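You operate a simulated robot arm through the tools that you are given. There is no shell and no other tool. Be economical: measure what you need, move in short steps, check, and stop when the job is done.

Carry out the task below with a simulated robot arm. There is one attempt and no reset: what you move stays moved.

Task
Swap the ALU piece for the iron one and log the old piece.
Fine: in the test block in the holder; shut its cover again; the old piece stays on the plate of the table scale.

Only the result counts: the job must be done as asked and must still hold three seconds after the hand-in. Knocking over, shifting, dropping, spilling or breaking anything else fails it. A push-on lid holds only when it is set on centred and level and pressed home; a screw cap is set on level and turned clockwise until tight.

Robot
A 6-joint arm with a two-finger parallel gripper, fixed in place. Base frame: the origin is at the foot of the arm, x ahead of it, y to its left, z up; the work surface is at about z = 0. Readings come in cm, rad, newtons and seconds.
With the tool pointing down near the work surface it reaches from about 14 to 58 cm from the base axis. Its first joint turns from -1.152 to 1.152 rad. Payload 2.1 kg.
The tool frame sits at the grasp point between the pads (the TCP): z along the fingers, y along the line on which they close. The tips reach 3 cm beyond it. The gripper opens to 9.4 cm. The fingers are 2.8 cm wide and 1 cm thick; the gripper's body (5 by 9.6 cm) begins 5.5 cm behind the TCP.
Orientation is told as [roll, pitch, yaw] about the base's x, y, z axes, in that order, counted from this pose: with the fingers straight down and closing along the base's y, the tool's x points along the base's -x, its y along +y and its z along -z.

Tools
- The arm moves only by the tool arm_command. Its argument "rows" is a list of rows, each a list of 7 numbers: the shift along the base's x, y, z in mm, then the turn, a rotation vector about the base's x, y, z in rad, then the finger opening in mm, from 0 to 94. In form: [[dx, dy, dz, rx, ry, rz, grip], ...]. A call has 1 to 20 rows; each row shifts and turns the commanded pose from where the row before left it. Rows are played at 5 a second. More than 5 cm and 0.15 rad between two rows, or a gripper value outside its range, and nothing of the call is played. A pose out of reach is approached as far as the arm can. The call stops where the force on the tool passes 40 N (or 10 N more than at its start, if that is more) or the arm is blocked; 0.2 s more then pass. Each finger travels about 7.2 cm/s and halts on what it meets, pressing with about 32 N; the grip force reading is that of the motor and also rises with nothing between the fingers. The clock runs only during rows and for 0.2 s after the last one: add rows that do not move to give the fingers time. The reply holds the time, the measured pose of the TCP, the force on the tool along the base axes, the opening and the grip force, in the units named above and with some noise.
- Cameras (640 x 400 px; columns grow to the right, rows downward): "scene" is fixed at [4.13, -35.83, 49.21]; the picture's right is [0.89, -0.46, 0.00], its down [-0.23, -0.45, -0.86] and it looks along [0.39, 0.77, -0.50] (base axes); focal length 332 px, centre (320, 200). "wrist" rides on the gripper at [7.6, 1.4, -10.2] in the tool frame; the picture's right is [-0.18, 0.98, 0.00], its down [-0.75, -0.14, -0.64] and it looks along [-0.63, -0.12, 0.77] (tool axes); focal length 243 px, centre (320, 200). There is no depth. A picture from a camera that has moved, and an enlarged one, comes with that camera's place and axes in the base frame and with its lens.
- capture(camera): a new picture of that camera. No time passes.
- zoom(camera, box): a new picture of the part [left, top, right, bottom] of that camera's present view, enlarged. No time passes.
- sign_off(): hands the job in; it is judged then, once.

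Work in short steps. Places have to be worked out from the pictures, the camera data and where the tool is seen: move nearer, look again, correct. Check each grasp and each placing, and mend what went wrong. You have 120 turns and 68 pictures in all, those below and enlarged ones among them. Open the gripper and draw the arm clear of the work before you hand the job in, unless the task says otherwise; then end with one line.

The tools are called after "Request:" as name(argument=value, ...) on one line, values as JSON. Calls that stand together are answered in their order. arm_command: Moves the arm, as the interface text tells. Its arguments: {"type":"object","properties":{"rows":{"type":"array","items":{"type":"array","items":{"type":"number"}}}},"required":["rows"]} The other tools are called the same way: capture (camera) takes a picture; zoom (camera, box) takes an enlarged picture of a part of a camera's view; sign_off () hands the job in.

At the start:

```text
clock: 0.0
eef_pos: [32.38, 6.58, 28.86]
tool_rot: [0.001, -0.001, 0.0]
contact_force: [0.0, 0.5, 0.0]
gripper_width: 9.4
finger_force: 0.1
```

scene: 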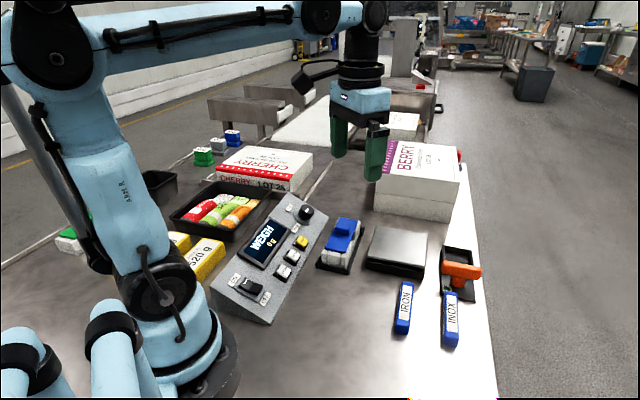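
wrist: 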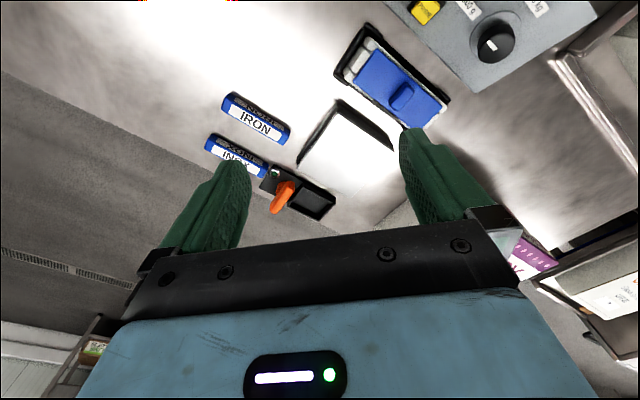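

The scene shows a weigh console, a blue-covered holder, a scale plate, IRON and INOX pieces and a holder with an orange part. I enlarge the views to identify them.

Request:
zoom(camera="scene", box=[300, 200, 500, 360])

Request:
zoom(camera="scene", box=[200, 180, 360, 330])

Request:
zoom(camera="wrist", box=[190, 0, 510, 230])

```text
2.50 times, centred on (400, 280) of scene
camera zoom: at [4.13, -35.83, 49.21], right [0.89, -0.46, 0.0], down [-0.23, -0.45, -0.86], along [0.39, 0.77, -0.5], focal length 830 px, centre (120, 0)
```

zoom: 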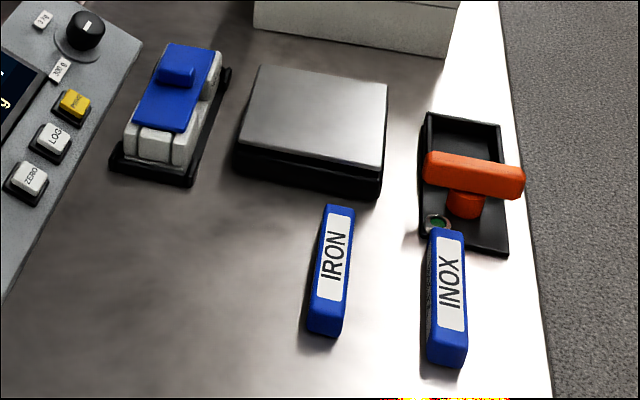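

```text
2.67 times, centred on (280, 255) of scene
camera zoom: at [4.13, -35.83, 49.21], right [0.89, -0.46, 0.0], down [-0.23, -0.45, -0.86], along [0.39, 0.77, -0.5], focal length 885 px, centre (427, 53)
```

zoom: 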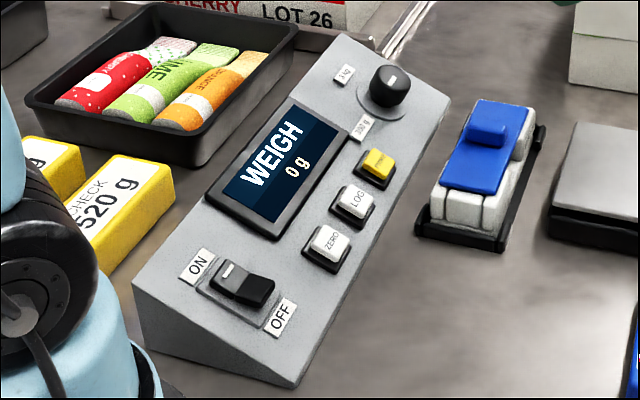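

```text
1.74 times, centred on (350, 115) of wrist
camera zoom: at [24.69, 7.95, 39.09], right [0.18, 0.98, 0.0], down [0.75, -0.14, 0.64], along [0.63, -0.12, -0.77], focal length 422 px, centre (268, 348)
```

zoom: 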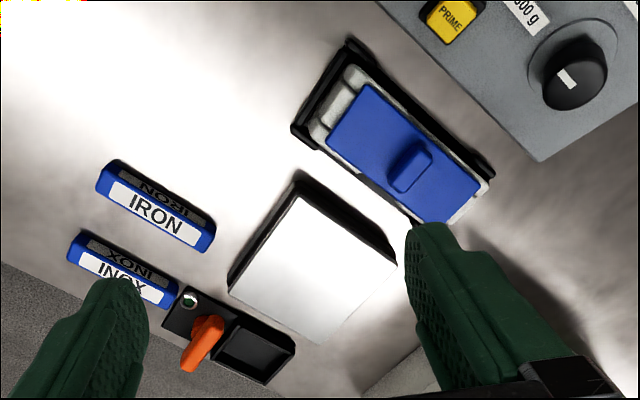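

The blue-covered block near (36,16) seems to be the holder with the test block, and the plate is near (45,8). I move the camera nearer for a better look at both.

Request:
arm_command(rows=[[-20, 25, -40, 0, 0, 0, 94], [-20, 25, -40, 0, 0, 0, 94], [-10, 25, -30, 0, 0, 0, 94], [0, 0, 0, 0, 0, 0, 94]])

Request:
capture(camera="wrist")

```text
refused: row 1 steps farther than a row can; nothing moved
```

```text
62 pictures are left
camera wrist: at [24.69, 7.95, 39.09], right [0.18, 0.98, 0.0], down [0.75, -0.14, 0.64], along [0.63, -0.12, -0.77], focal length 243 px, centre (320, 200)
```

wrist: 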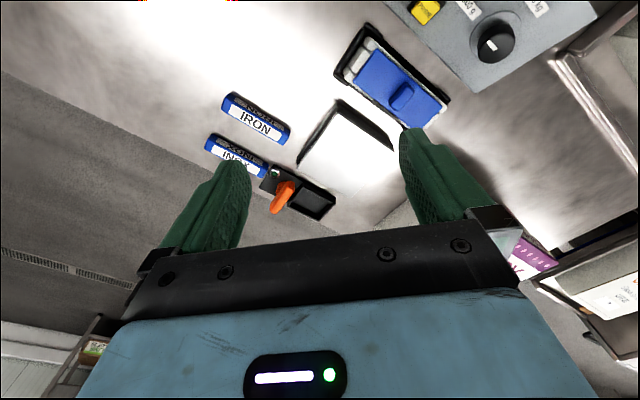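

The steps were too long; same move with shorter rows.

Request:
arm_command(rows=[[-20, 18, -30, 0, 0, 0, 94], [-20, 18, -30, 0, 0, 0, 94], [-10, 18, -30, 0, 0, 0, 94], [0, 18, -20, 0, 0, 0, 94], [0, 0, 0, 0, 0, 0, 94]])

Request:
capture(camera="wrist")

```text
clock: 1.2
eef_pos: [27.18, 13.93, 17.78]
tool_rot: [0.003, -0.001, -0.001]
contact_force: [0.7, 1.1, -0.2]
gripper_width: 9.41
finger_force: 0.1
```

```text
61 pictures are left
camera wrist: at [19.53, 15.24, 28.02], right [0.18, 0.98, 0.0], down [0.75, -0.14, 0.64], along [0.63, -0.12, -0.77], focal length 243 px, centre (320, 200)
```

wrist: 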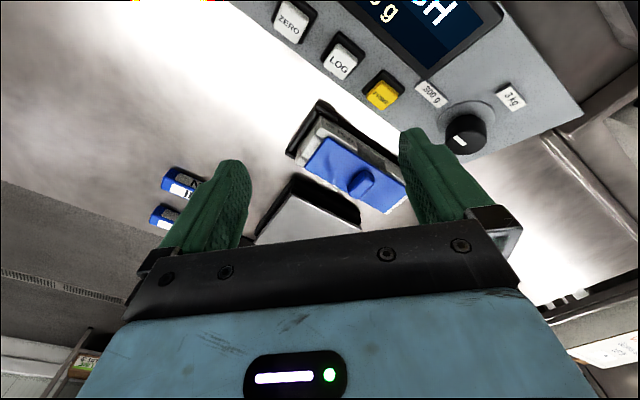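

I zoom into the block and into the knob.

Request:
zoom(camera="wrist", box=[270, 90, 430, 220])

Request:
zoom(camera="wrist", box=[260, 0, 580, 180])

Request:
zoom(camera="scene", box=[310, 205, 370, 280])

Request:
zoom(camera="scene", box=[425, 230, 495, 310])

```text
3.08 times, centred on (350, 155) of wrist
camera zoom: at [19.53, 15.24, 28.02], right [0.18, 0.98, 0.0], down [0.75, -0.14, 0.64], along [0.63, -0.12, -0.77], focal length 746 px, centre (228, 338)
```

zoom: 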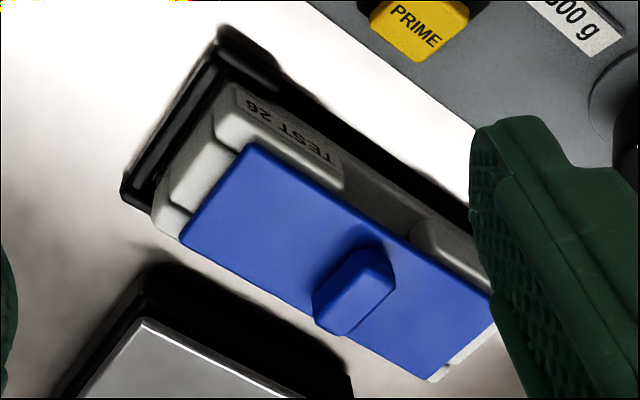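

```text
2.00 times, centred on (420, 90) of wrist
camera zoom: at [19.53, 15.24, 28.02], right [0.18, 0.98, 0.0], down [0.75, -0.14, 0.64], along [0.63, -0.12, -0.77], focal length 485 px, centre (120, 420)
```

zoom: 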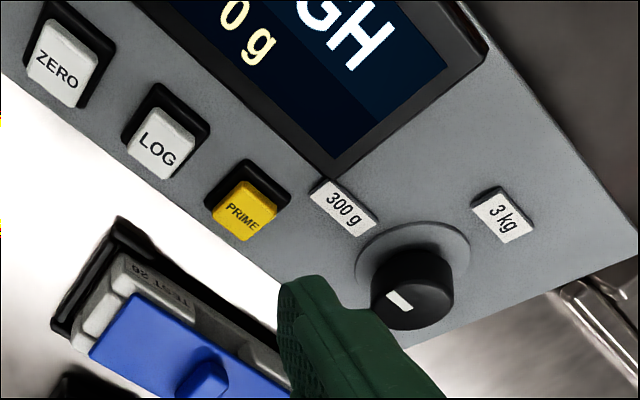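

```text
5.33 times, centred on (340, 242) of scene
camera zoom: at [4.13, -35.83, 49.21], right [0.89, -0.46, 0.0], down [-0.23, -0.45, -0.86], along [0.39, 0.77, -0.5], focal length 1770 px, centre (213, -27)
```

zoom: 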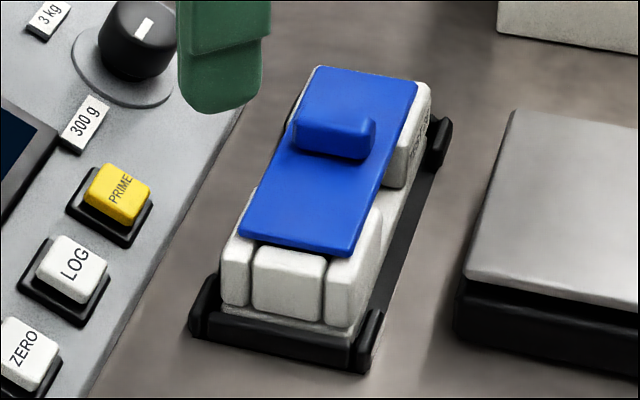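

```text
5.00 times, centred on (460, 270) of scene
camera zoom: at [4.13, -35.83, 49.21], right [0.89, -0.46, 0.0], down [-0.23, -0.45, -0.86], along [0.39, 0.77, -0.5], focal length 1660 px, centre (-380, -150)
```

zoom: 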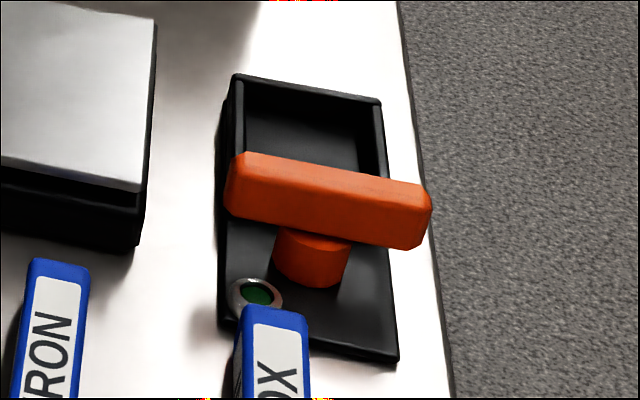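

The block's long axis runs about 45° in the x-y plane, with the cover's centre near (36.5,17,4.7). I turn the tool by +45° to look along the block from its near end.

Request:
arm_command(rows=[[0, -10, 0, 0, 0, 0.14, 94], [0, -10, 0, 0, 0, 0.14, 94], [0, -10, 0, 0, 0, 0.14, 94], [0, -10, -10, 0, 0, 0.14, 94], [0, 0, -20, 0, 0, 0.14, 94], [0, 0, -20, 0, 0, 0.085, 94], [0, 0, 0, 0, 0, 0, 94]])

Request:
capture(camera="wrist")

```text
clock: 2.8
eef_pos: [27.45, 9.83, 12.81]
tool_rot: [0.002, 0.001, 0.787]
contact_force: [-1.0, 0.3, 0.0]
gripper_width: 9.39
finger_force: 0.1
```

```text
56 pictures are left
camera wrist: at [20.9, 5.32, 22.99], right [-0.57, 0.82, 0.0], down [0.63, 0.43, 0.64], along [0.53, 0.36, -0.77], focal length 243 px, centre (320, 200)
```

wrist: 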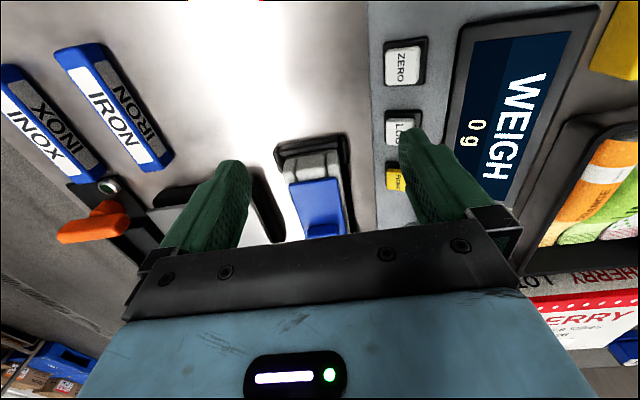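

I zoom on the block's end.

Request:
zoom(camera="wrist", box=[260, 120, 370, 245])

Request:
zoom(camera="wrist", box=[0, 30, 200, 250])

```text
3.20 times, centred on (315, 182) of wrist
camera zoom: at [20.9, 5.32, 22.99], right [-0.57, 0.82, 0.0], down [0.63, 0.43, 0.64], along [0.53, 0.36, -0.77], focal length 776 px, centre (336, 256)
```

zoom: 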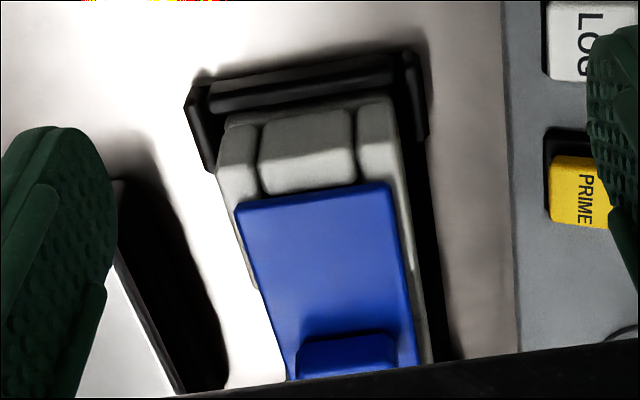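

```text
1.82 times, centred on (100, 140) of wrist
camera zoom: at [20.9, 5.32, 22.99], right [-0.57, 0.82, 0.0], down [0.63, 0.43, 0.64], along [0.53, 0.36, -0.77], focal length 441 px, centre (720, 309)
```

zoom: 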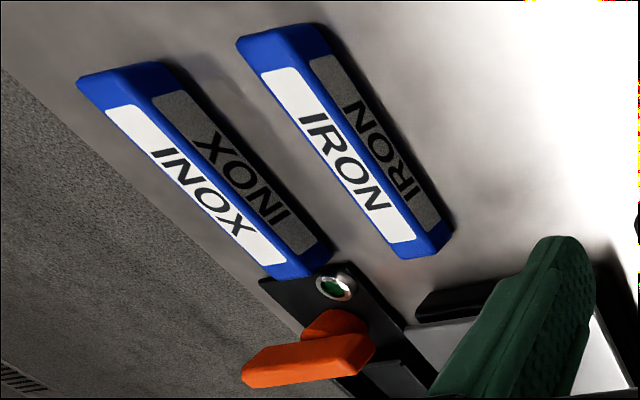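

The sides have finger gaps and the cover has a knob. I keep this yaw (fingers closing across the block) and go above the knob to check alignment.

Request:
arm_command(rows=[[25, 20, 10, 0, 0, 0, 94], [25, 20, 0, 0, 0, 0, 94], [25, 20, 0, 0, 0, 0, 60], [14, 9, 0, 0, 0, 0, 60], [0, 0, 0, 0, 0, 0, 60]])

Request:
capture(camera="wrist")

Request:
zoom(camera="scene", box=[280, 150, 420, 280])

```text
clock: 4.0
eef_pos: [36.35, 16.57, 13.77]
tool_rot: [0.002, 0.0, 0.786]
contact_force: [0.2, 0.0, -0.4]
gripper_width: 5.99
finger_force: 0.0
```

```text
53 pictures are left
camera wrist: at [29.95, 12.2, 24.04], right [-0.56, 0.83, 0.0], down [0.63, 0.43, 0.64], along [0.53, 0.36, -0.77], focal length 243 px, centre (320, 200)
```

wrist: 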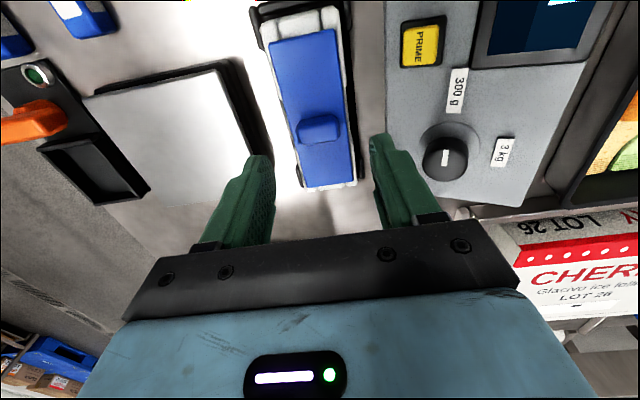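

```text
3.08 times, centred on (350, 215) of scene
camera zoom: at [4.13, -35.83, 49.21], right [0.89, -0.46, 0.0], down [-0.23, -0.45, -0.86], along [0.39, 0.77, -0.5], focal length 1021 px, centre (228, 154)
```

zoom: 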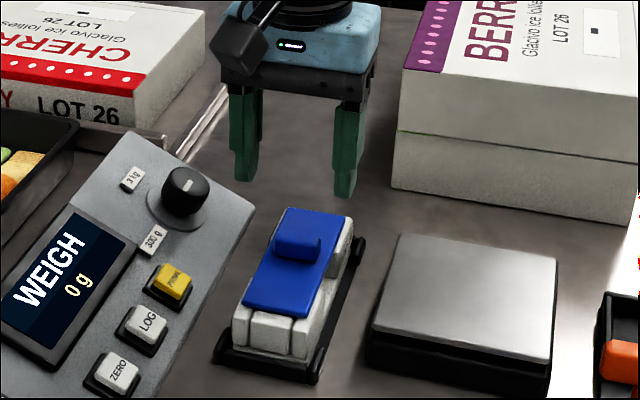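

Estimates put the knob near (36.1,16.3), top z≈6, block axis about 45°. I descend to tips just above the knob and check.

Request:
arm_command(rows=[[-2, -2, -20, 0, 0, 0, 60], [0, 0, -18, 0, 0, 0, 60], [0, 0, 0, 0, 0, 0, 60]])

Request:
capture(camera="wrist")

Request:
zoom(camera="scene", box=[300, 180, 400, 280])

```text
clock: 4.8
eef_pos: [36.07, 16.44, 9.79]
tool_rot: [0.002, 0.0, 0.786]
contact_force: [-0.7, -0.2, -0.5]
gripper_width: 6.01
finger_force: 0.1
```

```text
51 pictures are left
camera wrist: at [29.65, 11.98, 20.16], right [-0.56, 0.83, 0.0], down [0.63, 0.43, 0.64], along [0.53, 0.36, -0.77], focal length 243 px, centre (320, 200)
```

wrist: 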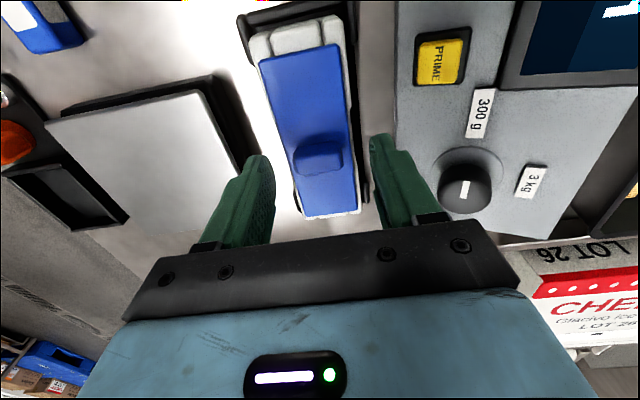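

```text
4.00 times, centred on (350, 230) of scene
camera zoom: at [4.13, -35.83, 49.21], right [0.89, -0.46, 0.0], down [-0.23, -0.45, -0.86], along [0.39, 0.77, -0.5], focal length 1328 px, centre (200, 80)
```

zoom: 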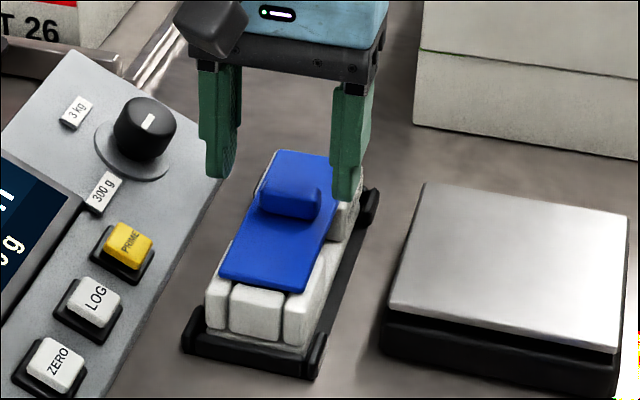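

The knob's top seems at z≈6.5, roughly at (35.8,16.0). I shift a little back, lower to tips at about z=5.9 and close gently.

Request:
arm_command(rows=[[-3, -4, -4, 0, 0, 0, 60], [0, 0, -5, 0, 0, 0, 60], [0, 0, 0, 0, 0, 0, 60]])

Request:
zoom(camera="scene", box=[310, 190, 390, 270])

Request:
zoom(camera="wrist", box=[230, 50, 410, 240])

```text
clock: 5.6
eef_pos: [35.85, 16.17, 9.09]
tool_rot: [0.003, 0.0, 0.786]
contact_force: [0.7, -0.2, 0.0]
gripper_width: 6.0
finger_force: 0.1
```

```text
5.00 times, centred on (350, 230) of scene
camera zoom: at [4.13, -35.83, 49.21], right [0.89, -0.46, 0.0], down [-0.23, -0.45, -0.86], along [0.39, 0.77, -0.5], focal length 1660 px, centre (170, 50)
```

zoom: 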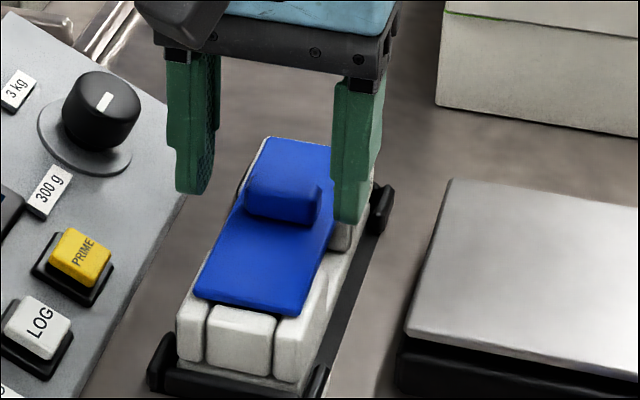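

```text
2.11 times, centred on (320, 145) of wrist
camera zoom: at [29.37, 11.58, 19.33], right [-0.56, 0.83, 0.0], down [0.63, 0.43, 0.64], along [0.53, 0.36, -0.77], focal length 511 px, centre (320, 316)
```

zoom: 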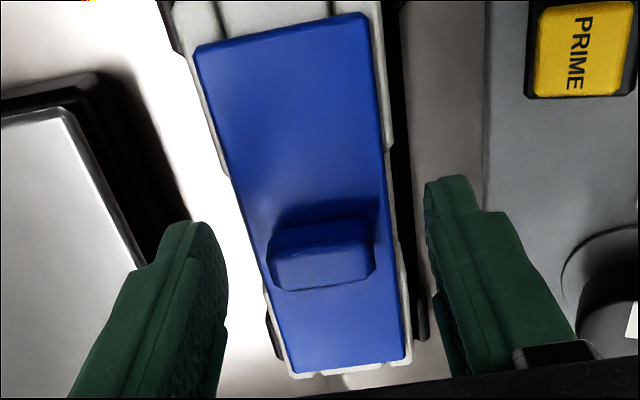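

The knob lies between the fingers. I lower 6 mm more, watch force, then close.

Request:
arm_command(rows=[[0, 0, -3, 0, 0, 0, 60], [0, 0, -3, 0, 0, 0, 60], [0, 0, 0, 0, 0, 0, 60]])

Request:
zoom(camera="scene", box=[310, 190, 390, 270])

```text
clock: 6.4
eef_pos: [35.67, 15.97, 8.53]
tool_rot: [0.0, 0.0, 0.786]
contact_force: [0.7, -0.8, 0.5]
gripper_width: 5.99
finger_force: 0.0
```

```text
5.00 times, centred on (350, 230) of scene
camera zoom: at [4.13, -35.83, 49.21], right [0.89, -0.46, 0.0], down [-0.23, -0.45, -0.86], along [0.39, 0.77, -0.5], focal length 1660 px, centre (170, 50)
```

zoom: 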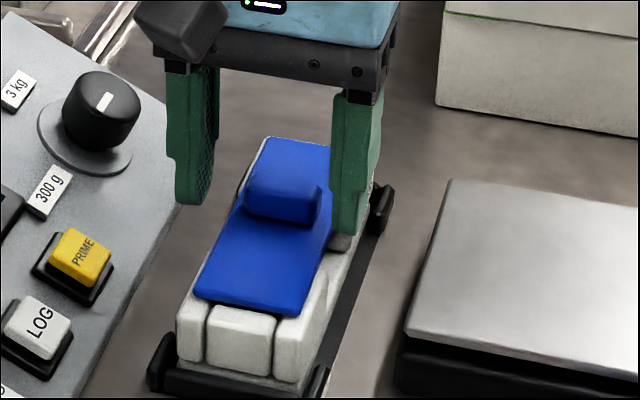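

I close partway to 34 mm and look.

Request:
arm_command(rows=[[0, 0, 0, 0, 0, 0, 45], [0, 0, 0, 0, 0, 0, 34], [0, 0, 0, 0, 0, 0, 34]])

Request:
zoom(camera="wrist", box=[230, 50, 410, 240])

Request:
zoom(camera="scene", box=[310, 190, 390, 270])

```text
clock: 7.2
eef_pos: [35.73, 15.97, 8.62]
tool_rot: [0.003, 0.0, 0.785]
contact_force: [2.3, -2.1, 1.6]
gripper_width: 3.55
finger_force: 1.2
```

```text
2.11 times, centred on (320, 145) of wrist
camera zoom: at [29.35, 11.59, 18.77], right [-0.56, 0.83, 0.0], down [0.63, 0.43, 0.64], along [0.53, 0.36, -0.77], focal length 511 px, centre (320, 316)
```

zoom: 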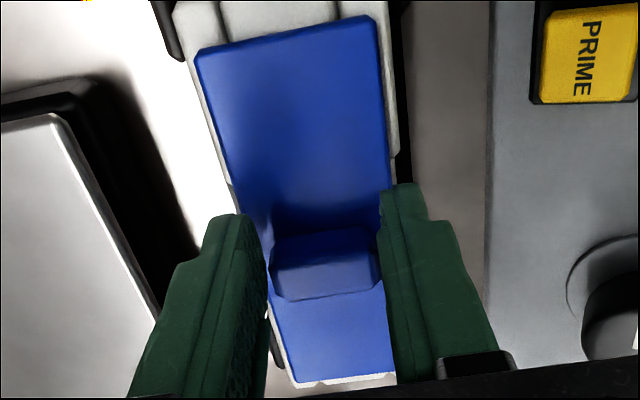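

```text
5.00 times, centred on (350, 230) of scene
camera zoom: at [4.13, -35.83, 49.21], right [0.89, -0.46, 0.0], down [-0.23, -0.45, -0.86], along [0.39, 0.77, -0.5], focal length 1660 px, centre (170, 50)
```

zoom: 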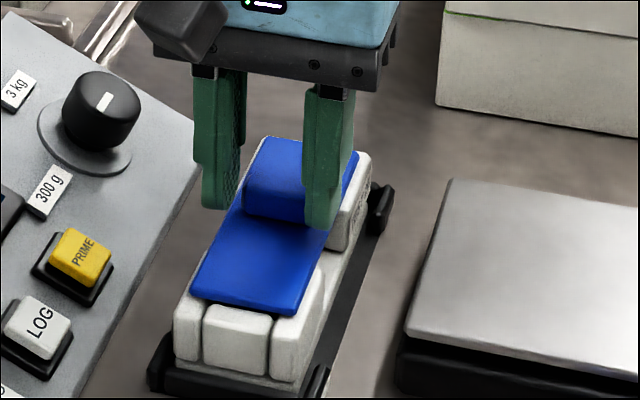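

The fingers have met the knob's ends at about 35 mm. I close fully to grip it.

Request:
arm_command(rows=[[0, 0, 0, 0, 0, 0, 25], [0, 0, 0, 0, 0, 0, 15], [0, 0, 0, 0, 0, 0, 15]])

Request:
zoom(camera="scene", box=[310, 190, 390, 270])

```text
clock: 8.0
eef_pos: [35.68, 16.07, 8.61]
tool_rot: [0.0, -0.001, 0.784]
contact_force: [1.5, -2.5, 2.6]
gripper_width: 3.3
finger_force: 31.7
```

```text
5.00 times, centred on (350, 230) of scene
camera zoom: at [4.13, -35.83, 49.21], right [0.89, -0.46, 0.0], down [-0.23, -0.45, -0.86], along [0.39, 0.77, -0.5], focal length 1660 px, centre (170, 50)
```

zoom: 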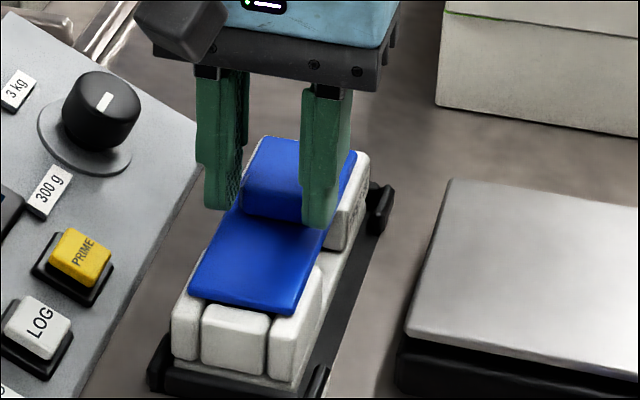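

The knob is gripped (33 mm, 32 N). I lift 6 mm to find whether the cover comes off upward.

Request:
arm_command(rows=[[0, 0, 3, 0, 0, 0, 15], [0, 0, 3, 0, 0, 0, 15], [0, 0, 0, 0, 0, 0, 15]])

Request:
zoom(camera="scene", box=[310, 190, 390, 270])

```text
clock: 8.8
eef_pos: [35.76, 16.13, 9.08]
tool_rot: [0.002, 0.0, 0.785]
contact_force: [0.7, -0.2, -3.2]
gripper_width: 3.3
finger_force: 32.1
```

```text
5.00 times, centred on (350, 230) of scene
camera zoom: at [4.13, -35.83, 49.21], right [0.89, -0.46, 0.0], down [-0.23, -0.45, -0.86], along [0.39, 0.77, -0.5], focal length 1660 px, centre (170, 50)
```

zoom: 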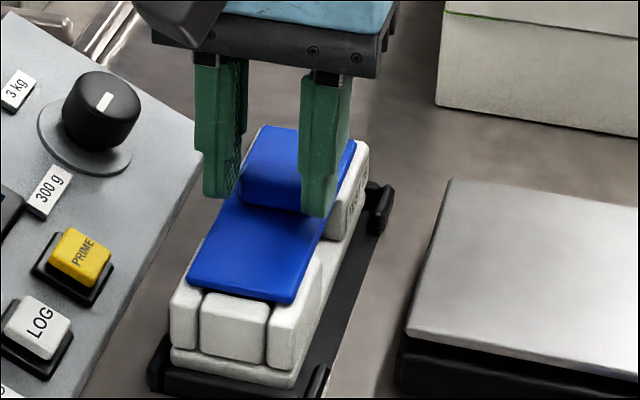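

The whole block came up with the cover, so the cover isn't a lift-off: it must slide or be hinged. I set the block back down first.

Request:
arm_command(rows=[[0, 0, -3, 0, 0, 0, 15], [0, 0, -3, 0, 0, 0, 15], [0, 0, -1, 0, 0, 0, 15], [0, 0, 0, 0, 0, 0, 15]])

Request:
zoom(camera="scene", box=[310, 190, 390, 270])

```text
clock: 9.8
eef_pos: [35.69, 15.97, 8.33]
tool_rot: [0.001, -0.003, 0.786]
contact_force: [-1.4, 1.7, 31.3]
gripper_width: 3.31
finger_force: 32.2
```

```text
5.00 times, centred on (350, 230) of scene
camera zoom: at [4.12, -35.84, 49.21], right [0.89, -0.46, 0.0], down [-0.23, -0.45, -0.86], along [0.39, 0.77, -0.5], focal length 1660 px, centre (170, 50)
```

zoom: 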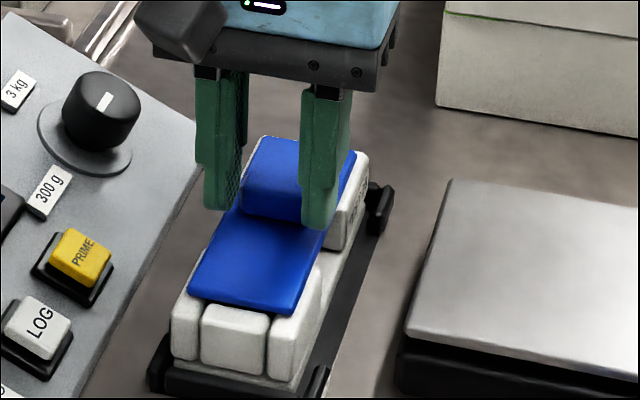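

Seated again. I relieve the downward load and then try a small slide towards the far end (+45° direction), watching the force.

Request:
arm_command(rows=[[0, 0, 1.2, 0, 0, 0, 15], [1.4, 1.4, 0, 0, 0, 0, 15], [1.4, 1.4, 0, 0, 0, 0, 15], [0, 0, 0, 0, 0, 0, 15]])

Request:
zoom(camera="scene", box=[310, 190, 390, 270])

```text
clock: 10.8
eef_pos: [36.07, 16.29, 8.57]
tool_rot: [0.001, 0.0, 0.785]
contact_force: [-0.6, -1.8, -4.9]
gripper_width: 3.29
finger_force: 32.2
```

```text
5.00 times, centred on (350, 230) of scene
camera zoom: at [4.13, -35.83, 49.21], right [0.89, -0.46, 0.0], down [-0.23, -0.45, -0.86], along [0.39, 0.77, -0.5], focal length 1660 px, centre (170, 50)
```

zoom: 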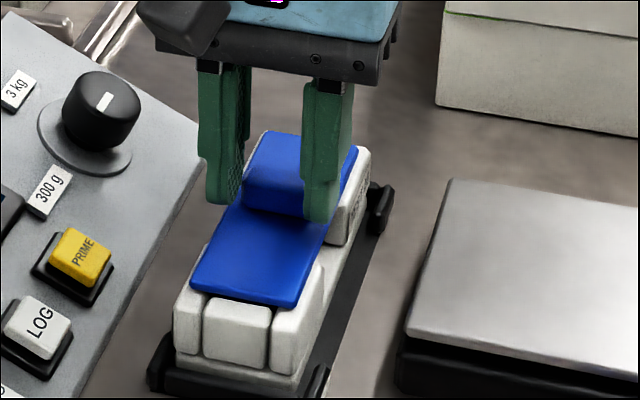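

With low force, the cover seems to have slid a bit: more of the near block's top shows. I continue another 12 mm.

Request:
arm_command(rows=[[2, 2, -0.5, 0, 0, 0, 15], [2.2, 2.2, 0, 0, 0, 0, 15], [2.2, 2.2, 0, 0, 0, 0, 15], [2.2, 2.2, 0, 0, 0, 0, 15], [0, 0, 0, 0, 0, 0, 15]])

Request:
zoom(camera="scene", box=[310, 190, 390, 270])

```text
clock: 12.0
eef_pos: [36.7, 16.99, 8.44]
tool_rot: [0.003, 0.01, 0.784]
contact_force: [-16.0, -24.4, 12.6]
gripper_width: 3.32
finger_force: 32.1
```

```text
5.00 times, centred on (350, 230) of scene
camera zoom: at [4.12, -35.84, 49.21], right [0.89, -0.46, 0.0], down [-0.23, -0.45, -0.86], along [0.39, 0.77, -0.5], focal length 1660 px, centre (170, 50)
```

zoom: 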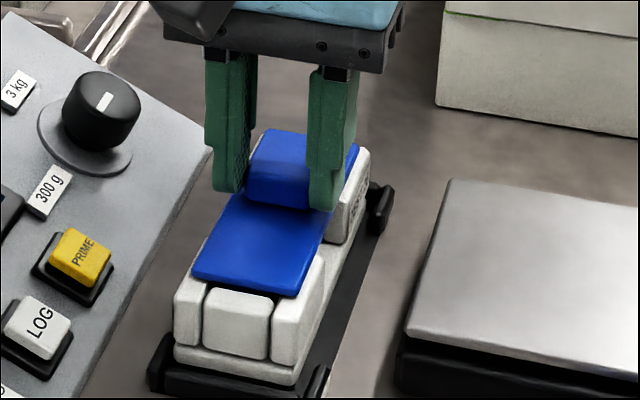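

The force rose to ~29 N, so I stopped; the cover seems shifted and its near end slightly up. I back off a little and look closely from the wrist.

Request:
arm_command(rows=[[-1.5, -1.5, 0, 0, 0, 0, 15], [0, 0, 0, 0, 0, 0, 15]])

Request:
zoom(camera="wrist", box=[230, 20, 410, 240])

Request:
zoom(camera="scene", box=[325, 210, 385, 270])

```text
clock: 12.6
eef_pos: [36.65, 16.94, 8.42]
tool_rot: [0.003, 0.002, 0.784]
contact_force: [-7.6, -14.8, -6.1]
gripper_width: 3.33
finger_force: 31.8
```

```text
1.82 times, centred on (320, 130) of wrist
camera zoom: at [30.26, 12.55, 18.8], right [-0.57, 0.82, 0.0], down [0.63, 0.43, 0.64], along [0.53, 0.36, -0.77], focal length 441 px, centre (320, 327)
```

zoom: 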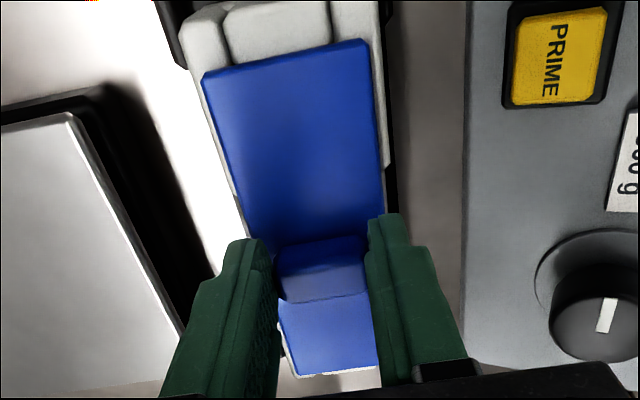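

```text
6.67 times, centred on (355, 240) of scene
camera zoom: at [4.13, -35.83, 49.21], right [0.89, -0.46, 0.0], down [-0.23, -0.45, -0.86], along [0.39, 0.77, -0.5], focal length 2213 px, centre (87, -67)
```

zoom: 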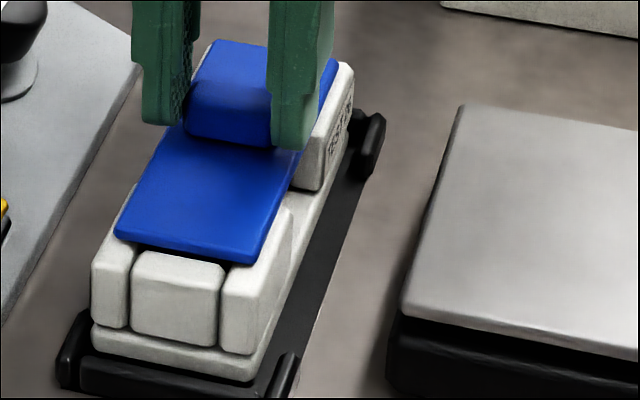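

The push moved little more than the slack. I now slide the other way (towards the near end) in small steps, watching the force.

Request:
arm_command(rows=[[-2, -2, 0, 0, 0, 0, 15], [-2, -2, 0, 0, 0, 0, 15], [-2, -2, 0, 0, 0, 0, 15], [-2, -2, 0, 0, 0, 0, 15], [0, 0, 0, 0, 0, 0, 15]])

Request:
zoom(camera="scene", box=[325, 210, 385, 270])

```text
clock: 13.8
eef_pos: [36.0, 16.28, 8.52]
tool_rot: [0.003, -0.001, 0.785]
contact_force: [0.6, 1.2, -0.2]
gripper_width: 3.28
finger_force: 32.1
```

```text
6.67 times, centred on (355, 240) of scene
camera zoom: at [4.13, -35.83, 49.21], right [0.89, -0.46, 0.0], down [-0.23, -0.45, -0.86], along [0.39, 0.77, -0.5], focal length 2213 px, centre (87, -67)
```

zoom: 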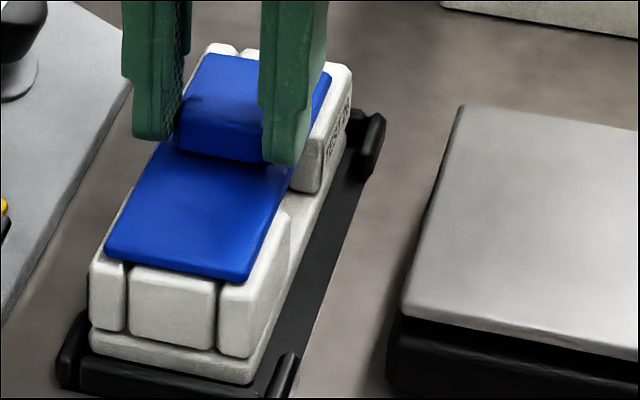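

Now the cover slides towards the near end with almost no force. I continue 3 cm that way.

Request:
arm_command(rows=[[-3, -3, 0, 0, 0, 0, 15], [-3, -3, 0, 0, 0, 0, 15], [-3, -3, 0, 0, 0, 0, 15], [-3, -3, 0, 0, 0, 0, 15], [-3, -3, 0, 0, 0, 0, 15], [-3, -3, 0, 0, 0, 0, 15], [-3, -3, 0, 0, 0, 0, 15], [0, 0, 0, 0, 0, 0, 15]])

Request:
zoom(camera="scene", box=[310, 200, 390, 280])

```text
clock: 15.6
eef_pos: [33.97, 14.13, 8.37]
tool_rot: [0.001, 0.001, 0.785]
contact_force: [1.9, -1.1, 4.7]
gripper_width: 3.29
finger_force: 31.9
```

```text
5.00 times, centred on (350, 240) of scene
camera zoom: at [4.12, -35.84, 49.21], right [0.89, -0.46, 0.0], down [-0.23, -0.45, -0.86], along [0.39, 0.77, -0.5], focal length 1660 px, centre (170, 0)
```

zoom: 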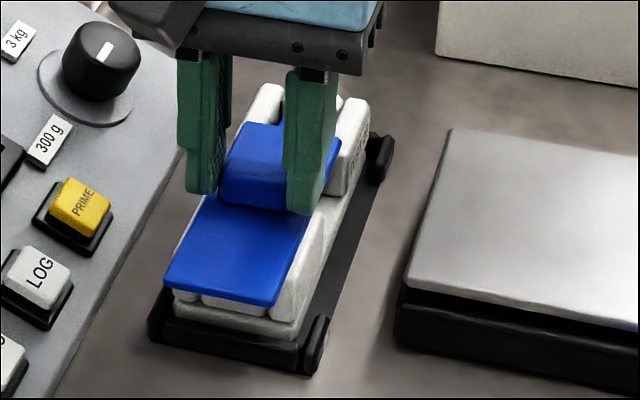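

Sliding well; the far end of the slot opens. I continue 4 cm more, watching forces.

Request:
arm_command(rows=[[-3, -3, 0, 0, 0, 0, 15], [-3, -3, 0, 0, 0, 0, 15], [-3, -3, 0, 0, 0, 0, 15], [-3, -3, 0, 0, 0, 0, 15], [-3, -3, 0, 0, 0, 0, 15], [-3, -3, 0, 0, 0, 0, 15], [-3, -3, 0, 0, 0, 0, 15], [-3, -3, 0, 0, 0, 0, 15], [-3, -3, 0, 0, 0, 0, 15], [0, 0, 0, 0, 0, 0, 15]])

Request:
zoom(camera="scene", box=[310, 200, 390, 280])

```text
clock: 17.8
eef_pos: [31.18, 11.39, 8.55]
tool_rot: [0.003, -0.001, 0.785]
contact_force: [-0.1, 0.1, -3.8]
gripper_width: 3.3
finger_force: 31.8
```

```text
5.00 times, centred on (350, 240) of scene
camera zoom: at [4.13, -35.83, 49.21], right [0.89, -0.46, 0.0], down [-0.23, -0.45, -0.86], along [0.39, 0.77, -0.5], focal length 1660 px, centre (170, 0)
```

zoom: 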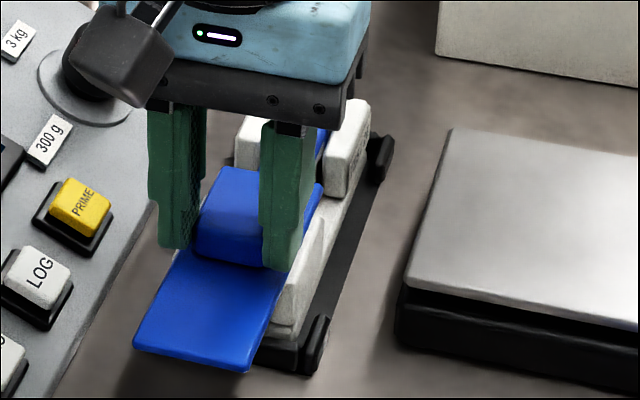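

A blue piece is now visible in the slot. I slide 2.5 cm more (slightly lower to relieve lift) and inspect.

Request:
arm_command(rows=[[-3, -3, -0.5, 0, 0, 0, 15], [-3, -3, 0, 0, 0, 0, 15], [-3, -3, 0, 0, 0, 0, 15], [-3, -3, 0, 0, 0, 0, 15], [-3, -3, 0, 0, 0, 0, 15], [-2, -2, 0, 0, 0, 0, 15], [0, 0, 0, 0, 0, 0, 15]])

Request:
zoom(camera="wrist", box=[220, 20, 420, 250])

Request:
zoom(camera="scene", box=[310, 200, 390, 280])

```text
clock: 19.4
eef_pos: [29.38, 9.73, 8.56]
tool_rot: [0.002, -0.002, 0.784]
contact_force: [-0.6, 1.1, 2.3]
gripper_width: 3.32
finger_force: 31.9
```

```text
1.74 times, centred on (320, 135) of wrist
camera zoom: at [23.01, 5.32, 18.7], right [-0.56, 0.83, 0.0], down [0.63, 0.43, 0.64], along [0.53, 0.36, -0.77], focal length 422 px, centre (320, 313)
```

zoom: 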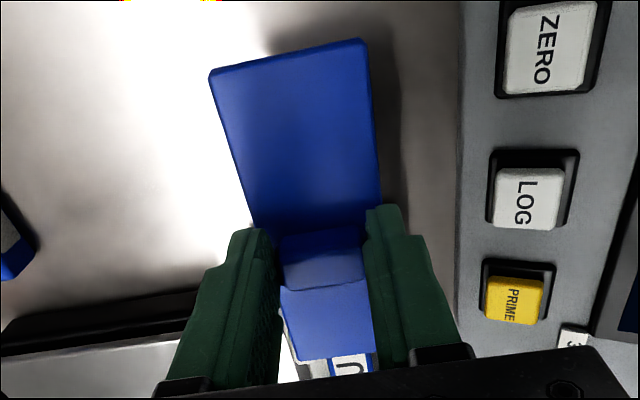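

```text
5.00 times, centred on (350, 240) of scene
camera zoom: at [4.13, -35.83, 49.21], right [0.89, -0.46, 0.0], down [-0.23, -0.45, -0.86], along [0.39, 0.77, -0.5], focal length 1660 px, centre (170, 0)
```

zoom: 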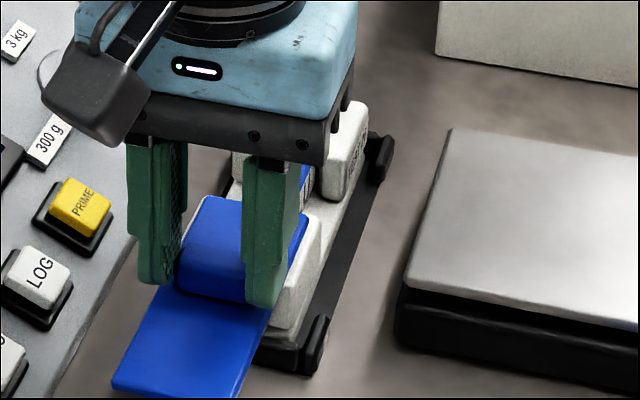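

The piece reads "…U" (ALU), its near end still slightly covered. I slide another 10 mm, then release gently if all is calm.

Request:
arm_command(rows=[[-2, -2, 0, 0, 0, 0, 15], [-2, -2, 0, 0, 0, 0, 15], [-3, -3, 0, 0, 0, 0, 15], [0, 0, 0, 0, 0, 0, 15]])

Request:
capture(camera="wrist")

Request:
zoom(camera="scene", box=[310, 200, 390, 280])

```text
clock: 20.4
eef_pos: [28.75, 8.99, 8.57]
tool_rot: [0.003, 0.0, 0.785]
contact_force: [1.5, -1.0, -3.1]
gripper_width: 3.31
finger_force: 32.5
```

```text
32 pictures are left
camera wrist: at [22.31, 4.67, 18.74], right [-0.56, 0.83, 0.0], down [0.63, 0.43, 0.64], along [0.53, 0.36, -0.77], focal length 243 px, centre (320, 200)
```

wrist: 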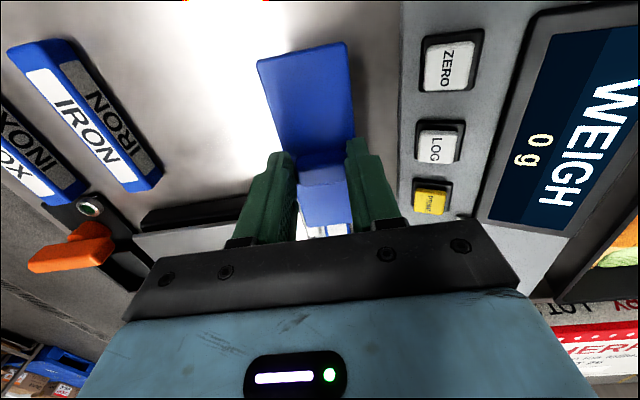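

```text
5.00 times, centred on (350, 240) of scene
camera zoom: at [4.13, -35.83, 49.21], right [0.89, -0.46, 0.0], down [-0.23, -0.45, -0.86], along [0.39, 0.77, -0.5], focal length 1660 px, centre (170, 0)
```

zoom: 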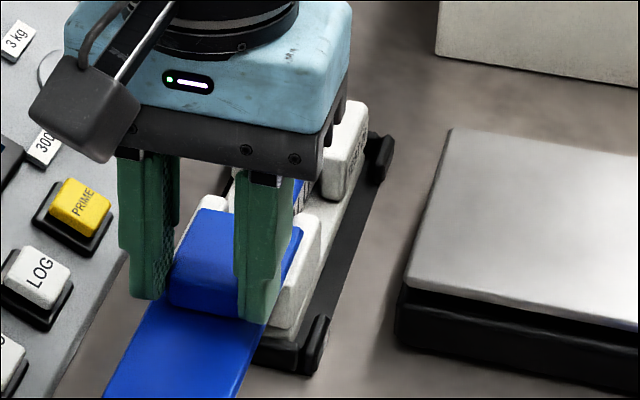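

Forces are small. I relieve the load and open the fingers slowly, then rise straight up.

Request:
arm_command(rows=[[0, 0, -0.4, 0, 0, 0, 15], [0, 0, 0, 0, 0, 0, 36], [0, 0, 0, 0, 0, 0, 44], [0, 0, 0, 0, 0, 0, 50], [0, 0, 20, 0, 0, 0, 50], [0, 0, 30, 0, 0, 0, 50], [0, 0, 0, 0, 0, 0, 50]])

Request:
zoom(camera="scene", box=[310, 200, 390, 290])

```text
clock: 22.0
eef_pos: [28.52, 9.23, 13.33]
tool_rot: [0.001, 0.0, 0.786]
contact_force: [0.0, 0.2, 0.0]
gripper_width: 5.0
finger_force: 0.0
```

```text
4.44 times, centred on (350, 245) of scene
camera zoom: at [4.13, -35.83, 49.21], right [0.89, -0.46, 0.0], down [-0.23, -0.45, -0.86], along [0.39, 0.77, -0.5], focal length 1475 px, centre (187, 0)
```

zoom: 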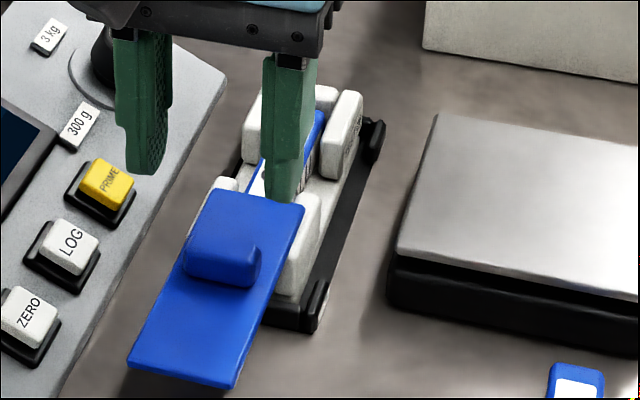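

The cover stays on its rails, and the piece lies between the posts. I move above the block centre to view the piece.

Request:
arm_command(rows=[[20, 20, 5, 0, 0, 0, 50], [25, 25, 0, 0, 0, 0, 50], [25, 25, 0, 0, 0, 0, 60], [11, 8, 0, 0, 0, 0, 60], [0, 0, 0, 0, 0, 0, 60]])

Request:
zoom(camera="wrist", box=[220, 0, 420, 220])

```text
clock: 23.2
eef_pos: [36.8, 16.84, 13.73]
tool_rot: [0.0, 0.0, 0.786]
contact_force: [0.2, -0.6, 0.1]
gripper_width: 5.99
finger_force: 0.1
```

```text
1.82 times, centred on (320, 110) of wrist
camera zoom: at [30.44, 12.49, 24.1], right [-0.56, 0.83, 0.0], down [0.63, 0.43, 0.64], along [0.53, 0.36, -0.77], focal length 441 px, centre (320, 364)
```

zoom: 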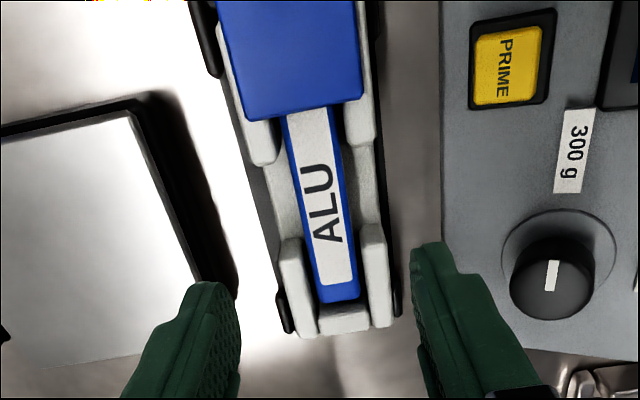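

The piece's near end still lies a few mm under the cover. I go back to the knob, regrip it, and slide further.

Request:
arm_command(rows=[[-26, -25, 0, 0, 0, 0, 60], [-25, -25, 0, 0, 0, 0, 60], [-30, -28, 0, 0, 0, 0, 50], [0, 0, -30, 0, 0, 0, 50], [0, 0, -25, 0, 0, 0, 50], [0, 0, 0, 0, 0, 0, 30], [0, 0, 0, 0, 0, 0, 15], [0, 0, 0, 0, 0, 0, 15]])

```text
clock: 25.0
eef_pos: [28.8, 9.15, 8.34]
tool_rot: [0.0, 0.001, 0.787]
contact_force: [3.7, -3.5, 0.1]
gripper_width: 3.27
finger_force: 32.0
```

The knob is gripped again. I slide 6 mm in small steps.

Request:
arm_command(rows=[[-1.5, -1.5, 0, 0, 0, 0, 15], [-1.5, -1.5, 0, 0, 0, 0, 15], [-1.5, -1.5, 0, 0, 0, 0, 15], [-1.5, -1.5, 0, 0, 0, 0, 15], [0, 0, 0, 0, 0, 0, 15]])

```text
clock: 26.2
eef_pos: [28.1, 8.46, 8.33]
tool_rot: [0.001, 0.0, 0.786]
contact_force: [1.5, -2.5, -0.2]
gripper_width: 3.3
finger_force: 31.1
```

Moved ~9 mm without resistance. I continue 6 mm more to look for an end stop.

Request:
arm_command(rows=[[-1.5, -1.5, 0, 0, 0, 0, 15], [-1.5, -1.5, 0, 0, 0, 0, 15], [-1.5, -1.5, 0, 0, 0, 0, 15], [0, 0, 0, 0, 0, 0, 15]])

Request:
zoom(camera="scene", box=[310, 200, 390, 290])

```text
clock: 27.2
eef_pos: [27.74, 8.1, 8.44]
tool_rot: [0.002, -0.001, 0.786]
contact_force: [0.0, -2.0, -0.8]
gripper_width: 3.28
finger_force: 31.9
```

```text
4.44 times, centred on (350, 245) of scene
camera zoom: at [4.13, -35.83, 49.21], right [0.89, -0.46, 0.0], down [-0.23, -0.45, -0.86], along [0.39, 0.77, -0.5], focal length 1475 px, centre (187, 0)
```

zoom: 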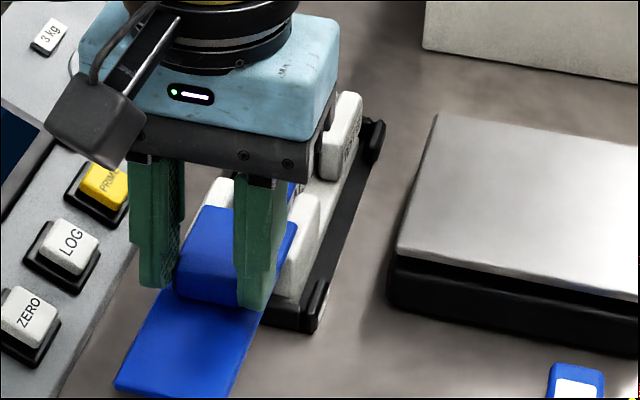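

No stop yet. I continue 10 mm more while holding the cover, to see whether it comes off or stops.

Request:
arm_command(rows=[[-2, -2, 0, 0, 0, 0, 15], [-2, -2, 0, 0, 0, 0, 15], [-2, -2, 0, 0, 0, 0, 15], [-1.5, -1.5, 0, 0, 0, 0, 15], [0, 0, 0, 0, 0, 0, 15]])

Request:
capture(camera="wrist")

```text
clock: 28.4
eef_pos: [26.99, 7.45, 8.51]
tool_rot: [0.0, -0.009, 0.786]
contact_force: [18.8, 17.4, -8.4]
gripper_width: 3.3
finger_force: 32.2
```

```text
27 pictures are left
camera wrist: at [20.57, 2.98, 18.68], right [-0.57, 0.82, 0.0], down [0.63, 0.43, 0.65], along [0.53, 0.37, -0.76], focal length 243 px, centre (320, 200)
```

wrist: 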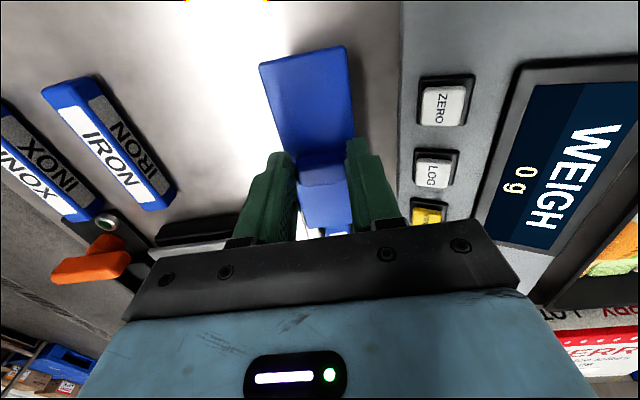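

An end stop: the cover is captive and fully open. I back off to relieve the force, release and rise, then view the block.

Request:
arm_command(rows=[[1.5, 1.5, 0, 0, 0, 0, 15], [0.5, 0.5, 0, 0, 0, 0, 15], [0, 0, 0, 0, 0, 0, 36], [0, 0, 0, 0, 0, 0, 50], [0, 0, 25, 0, 0, 0, 50], [0, 0, 30, 0, 0, 0, 50], [28, 28, 0, 0, 0, 0, 60], [28, 28, 0, 0, 0, 0, 60], [28, 28, 0, 0, 0, 0, 60], [11, 11, 0, 0, 0, 0, 60], [0, 0, 0, 0, 0, 0, 60]])

Request:
capture(camera="wrist")

Request:
zoom(camera="scene", box=[310, 200, 390, 290])

```text
clock: 30.8
eef_pos: [36.79, 17.0, 13.85]
tool_rot: [0.001, -0.001, 0.787]
contact_force: [0.4, 0.7, 0.1]
gripper_width: 6.0
finger_force: 0.1
```

```text
26 pictures are left
camera wrist: at [30.35, 12.48, 24.12], right [-0.56, 0.83, 0.0], down [0.63, 0.43, 0.64], along [0.53, 0.36, -0.77], focal length 243 px, centre (320, 200)
```

wrist: 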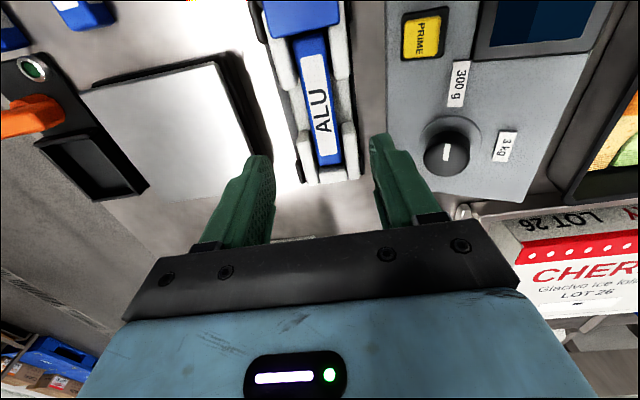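

```text
4.44 times, centred on (350, 245) of scene
camera zoom: at [4.13, -35.83, 49.21], right [0.89, -0.46, 0.0], down [-0.23, -0.45, -0.86], along [0.39, 0.77, -0.5], focal length 1475 px, centre (187, 0)
```

zoom: 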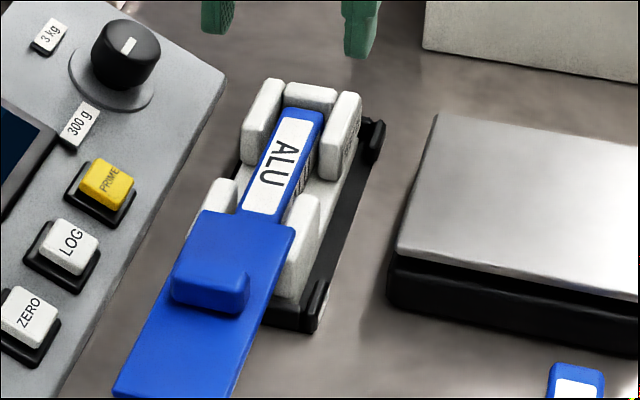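

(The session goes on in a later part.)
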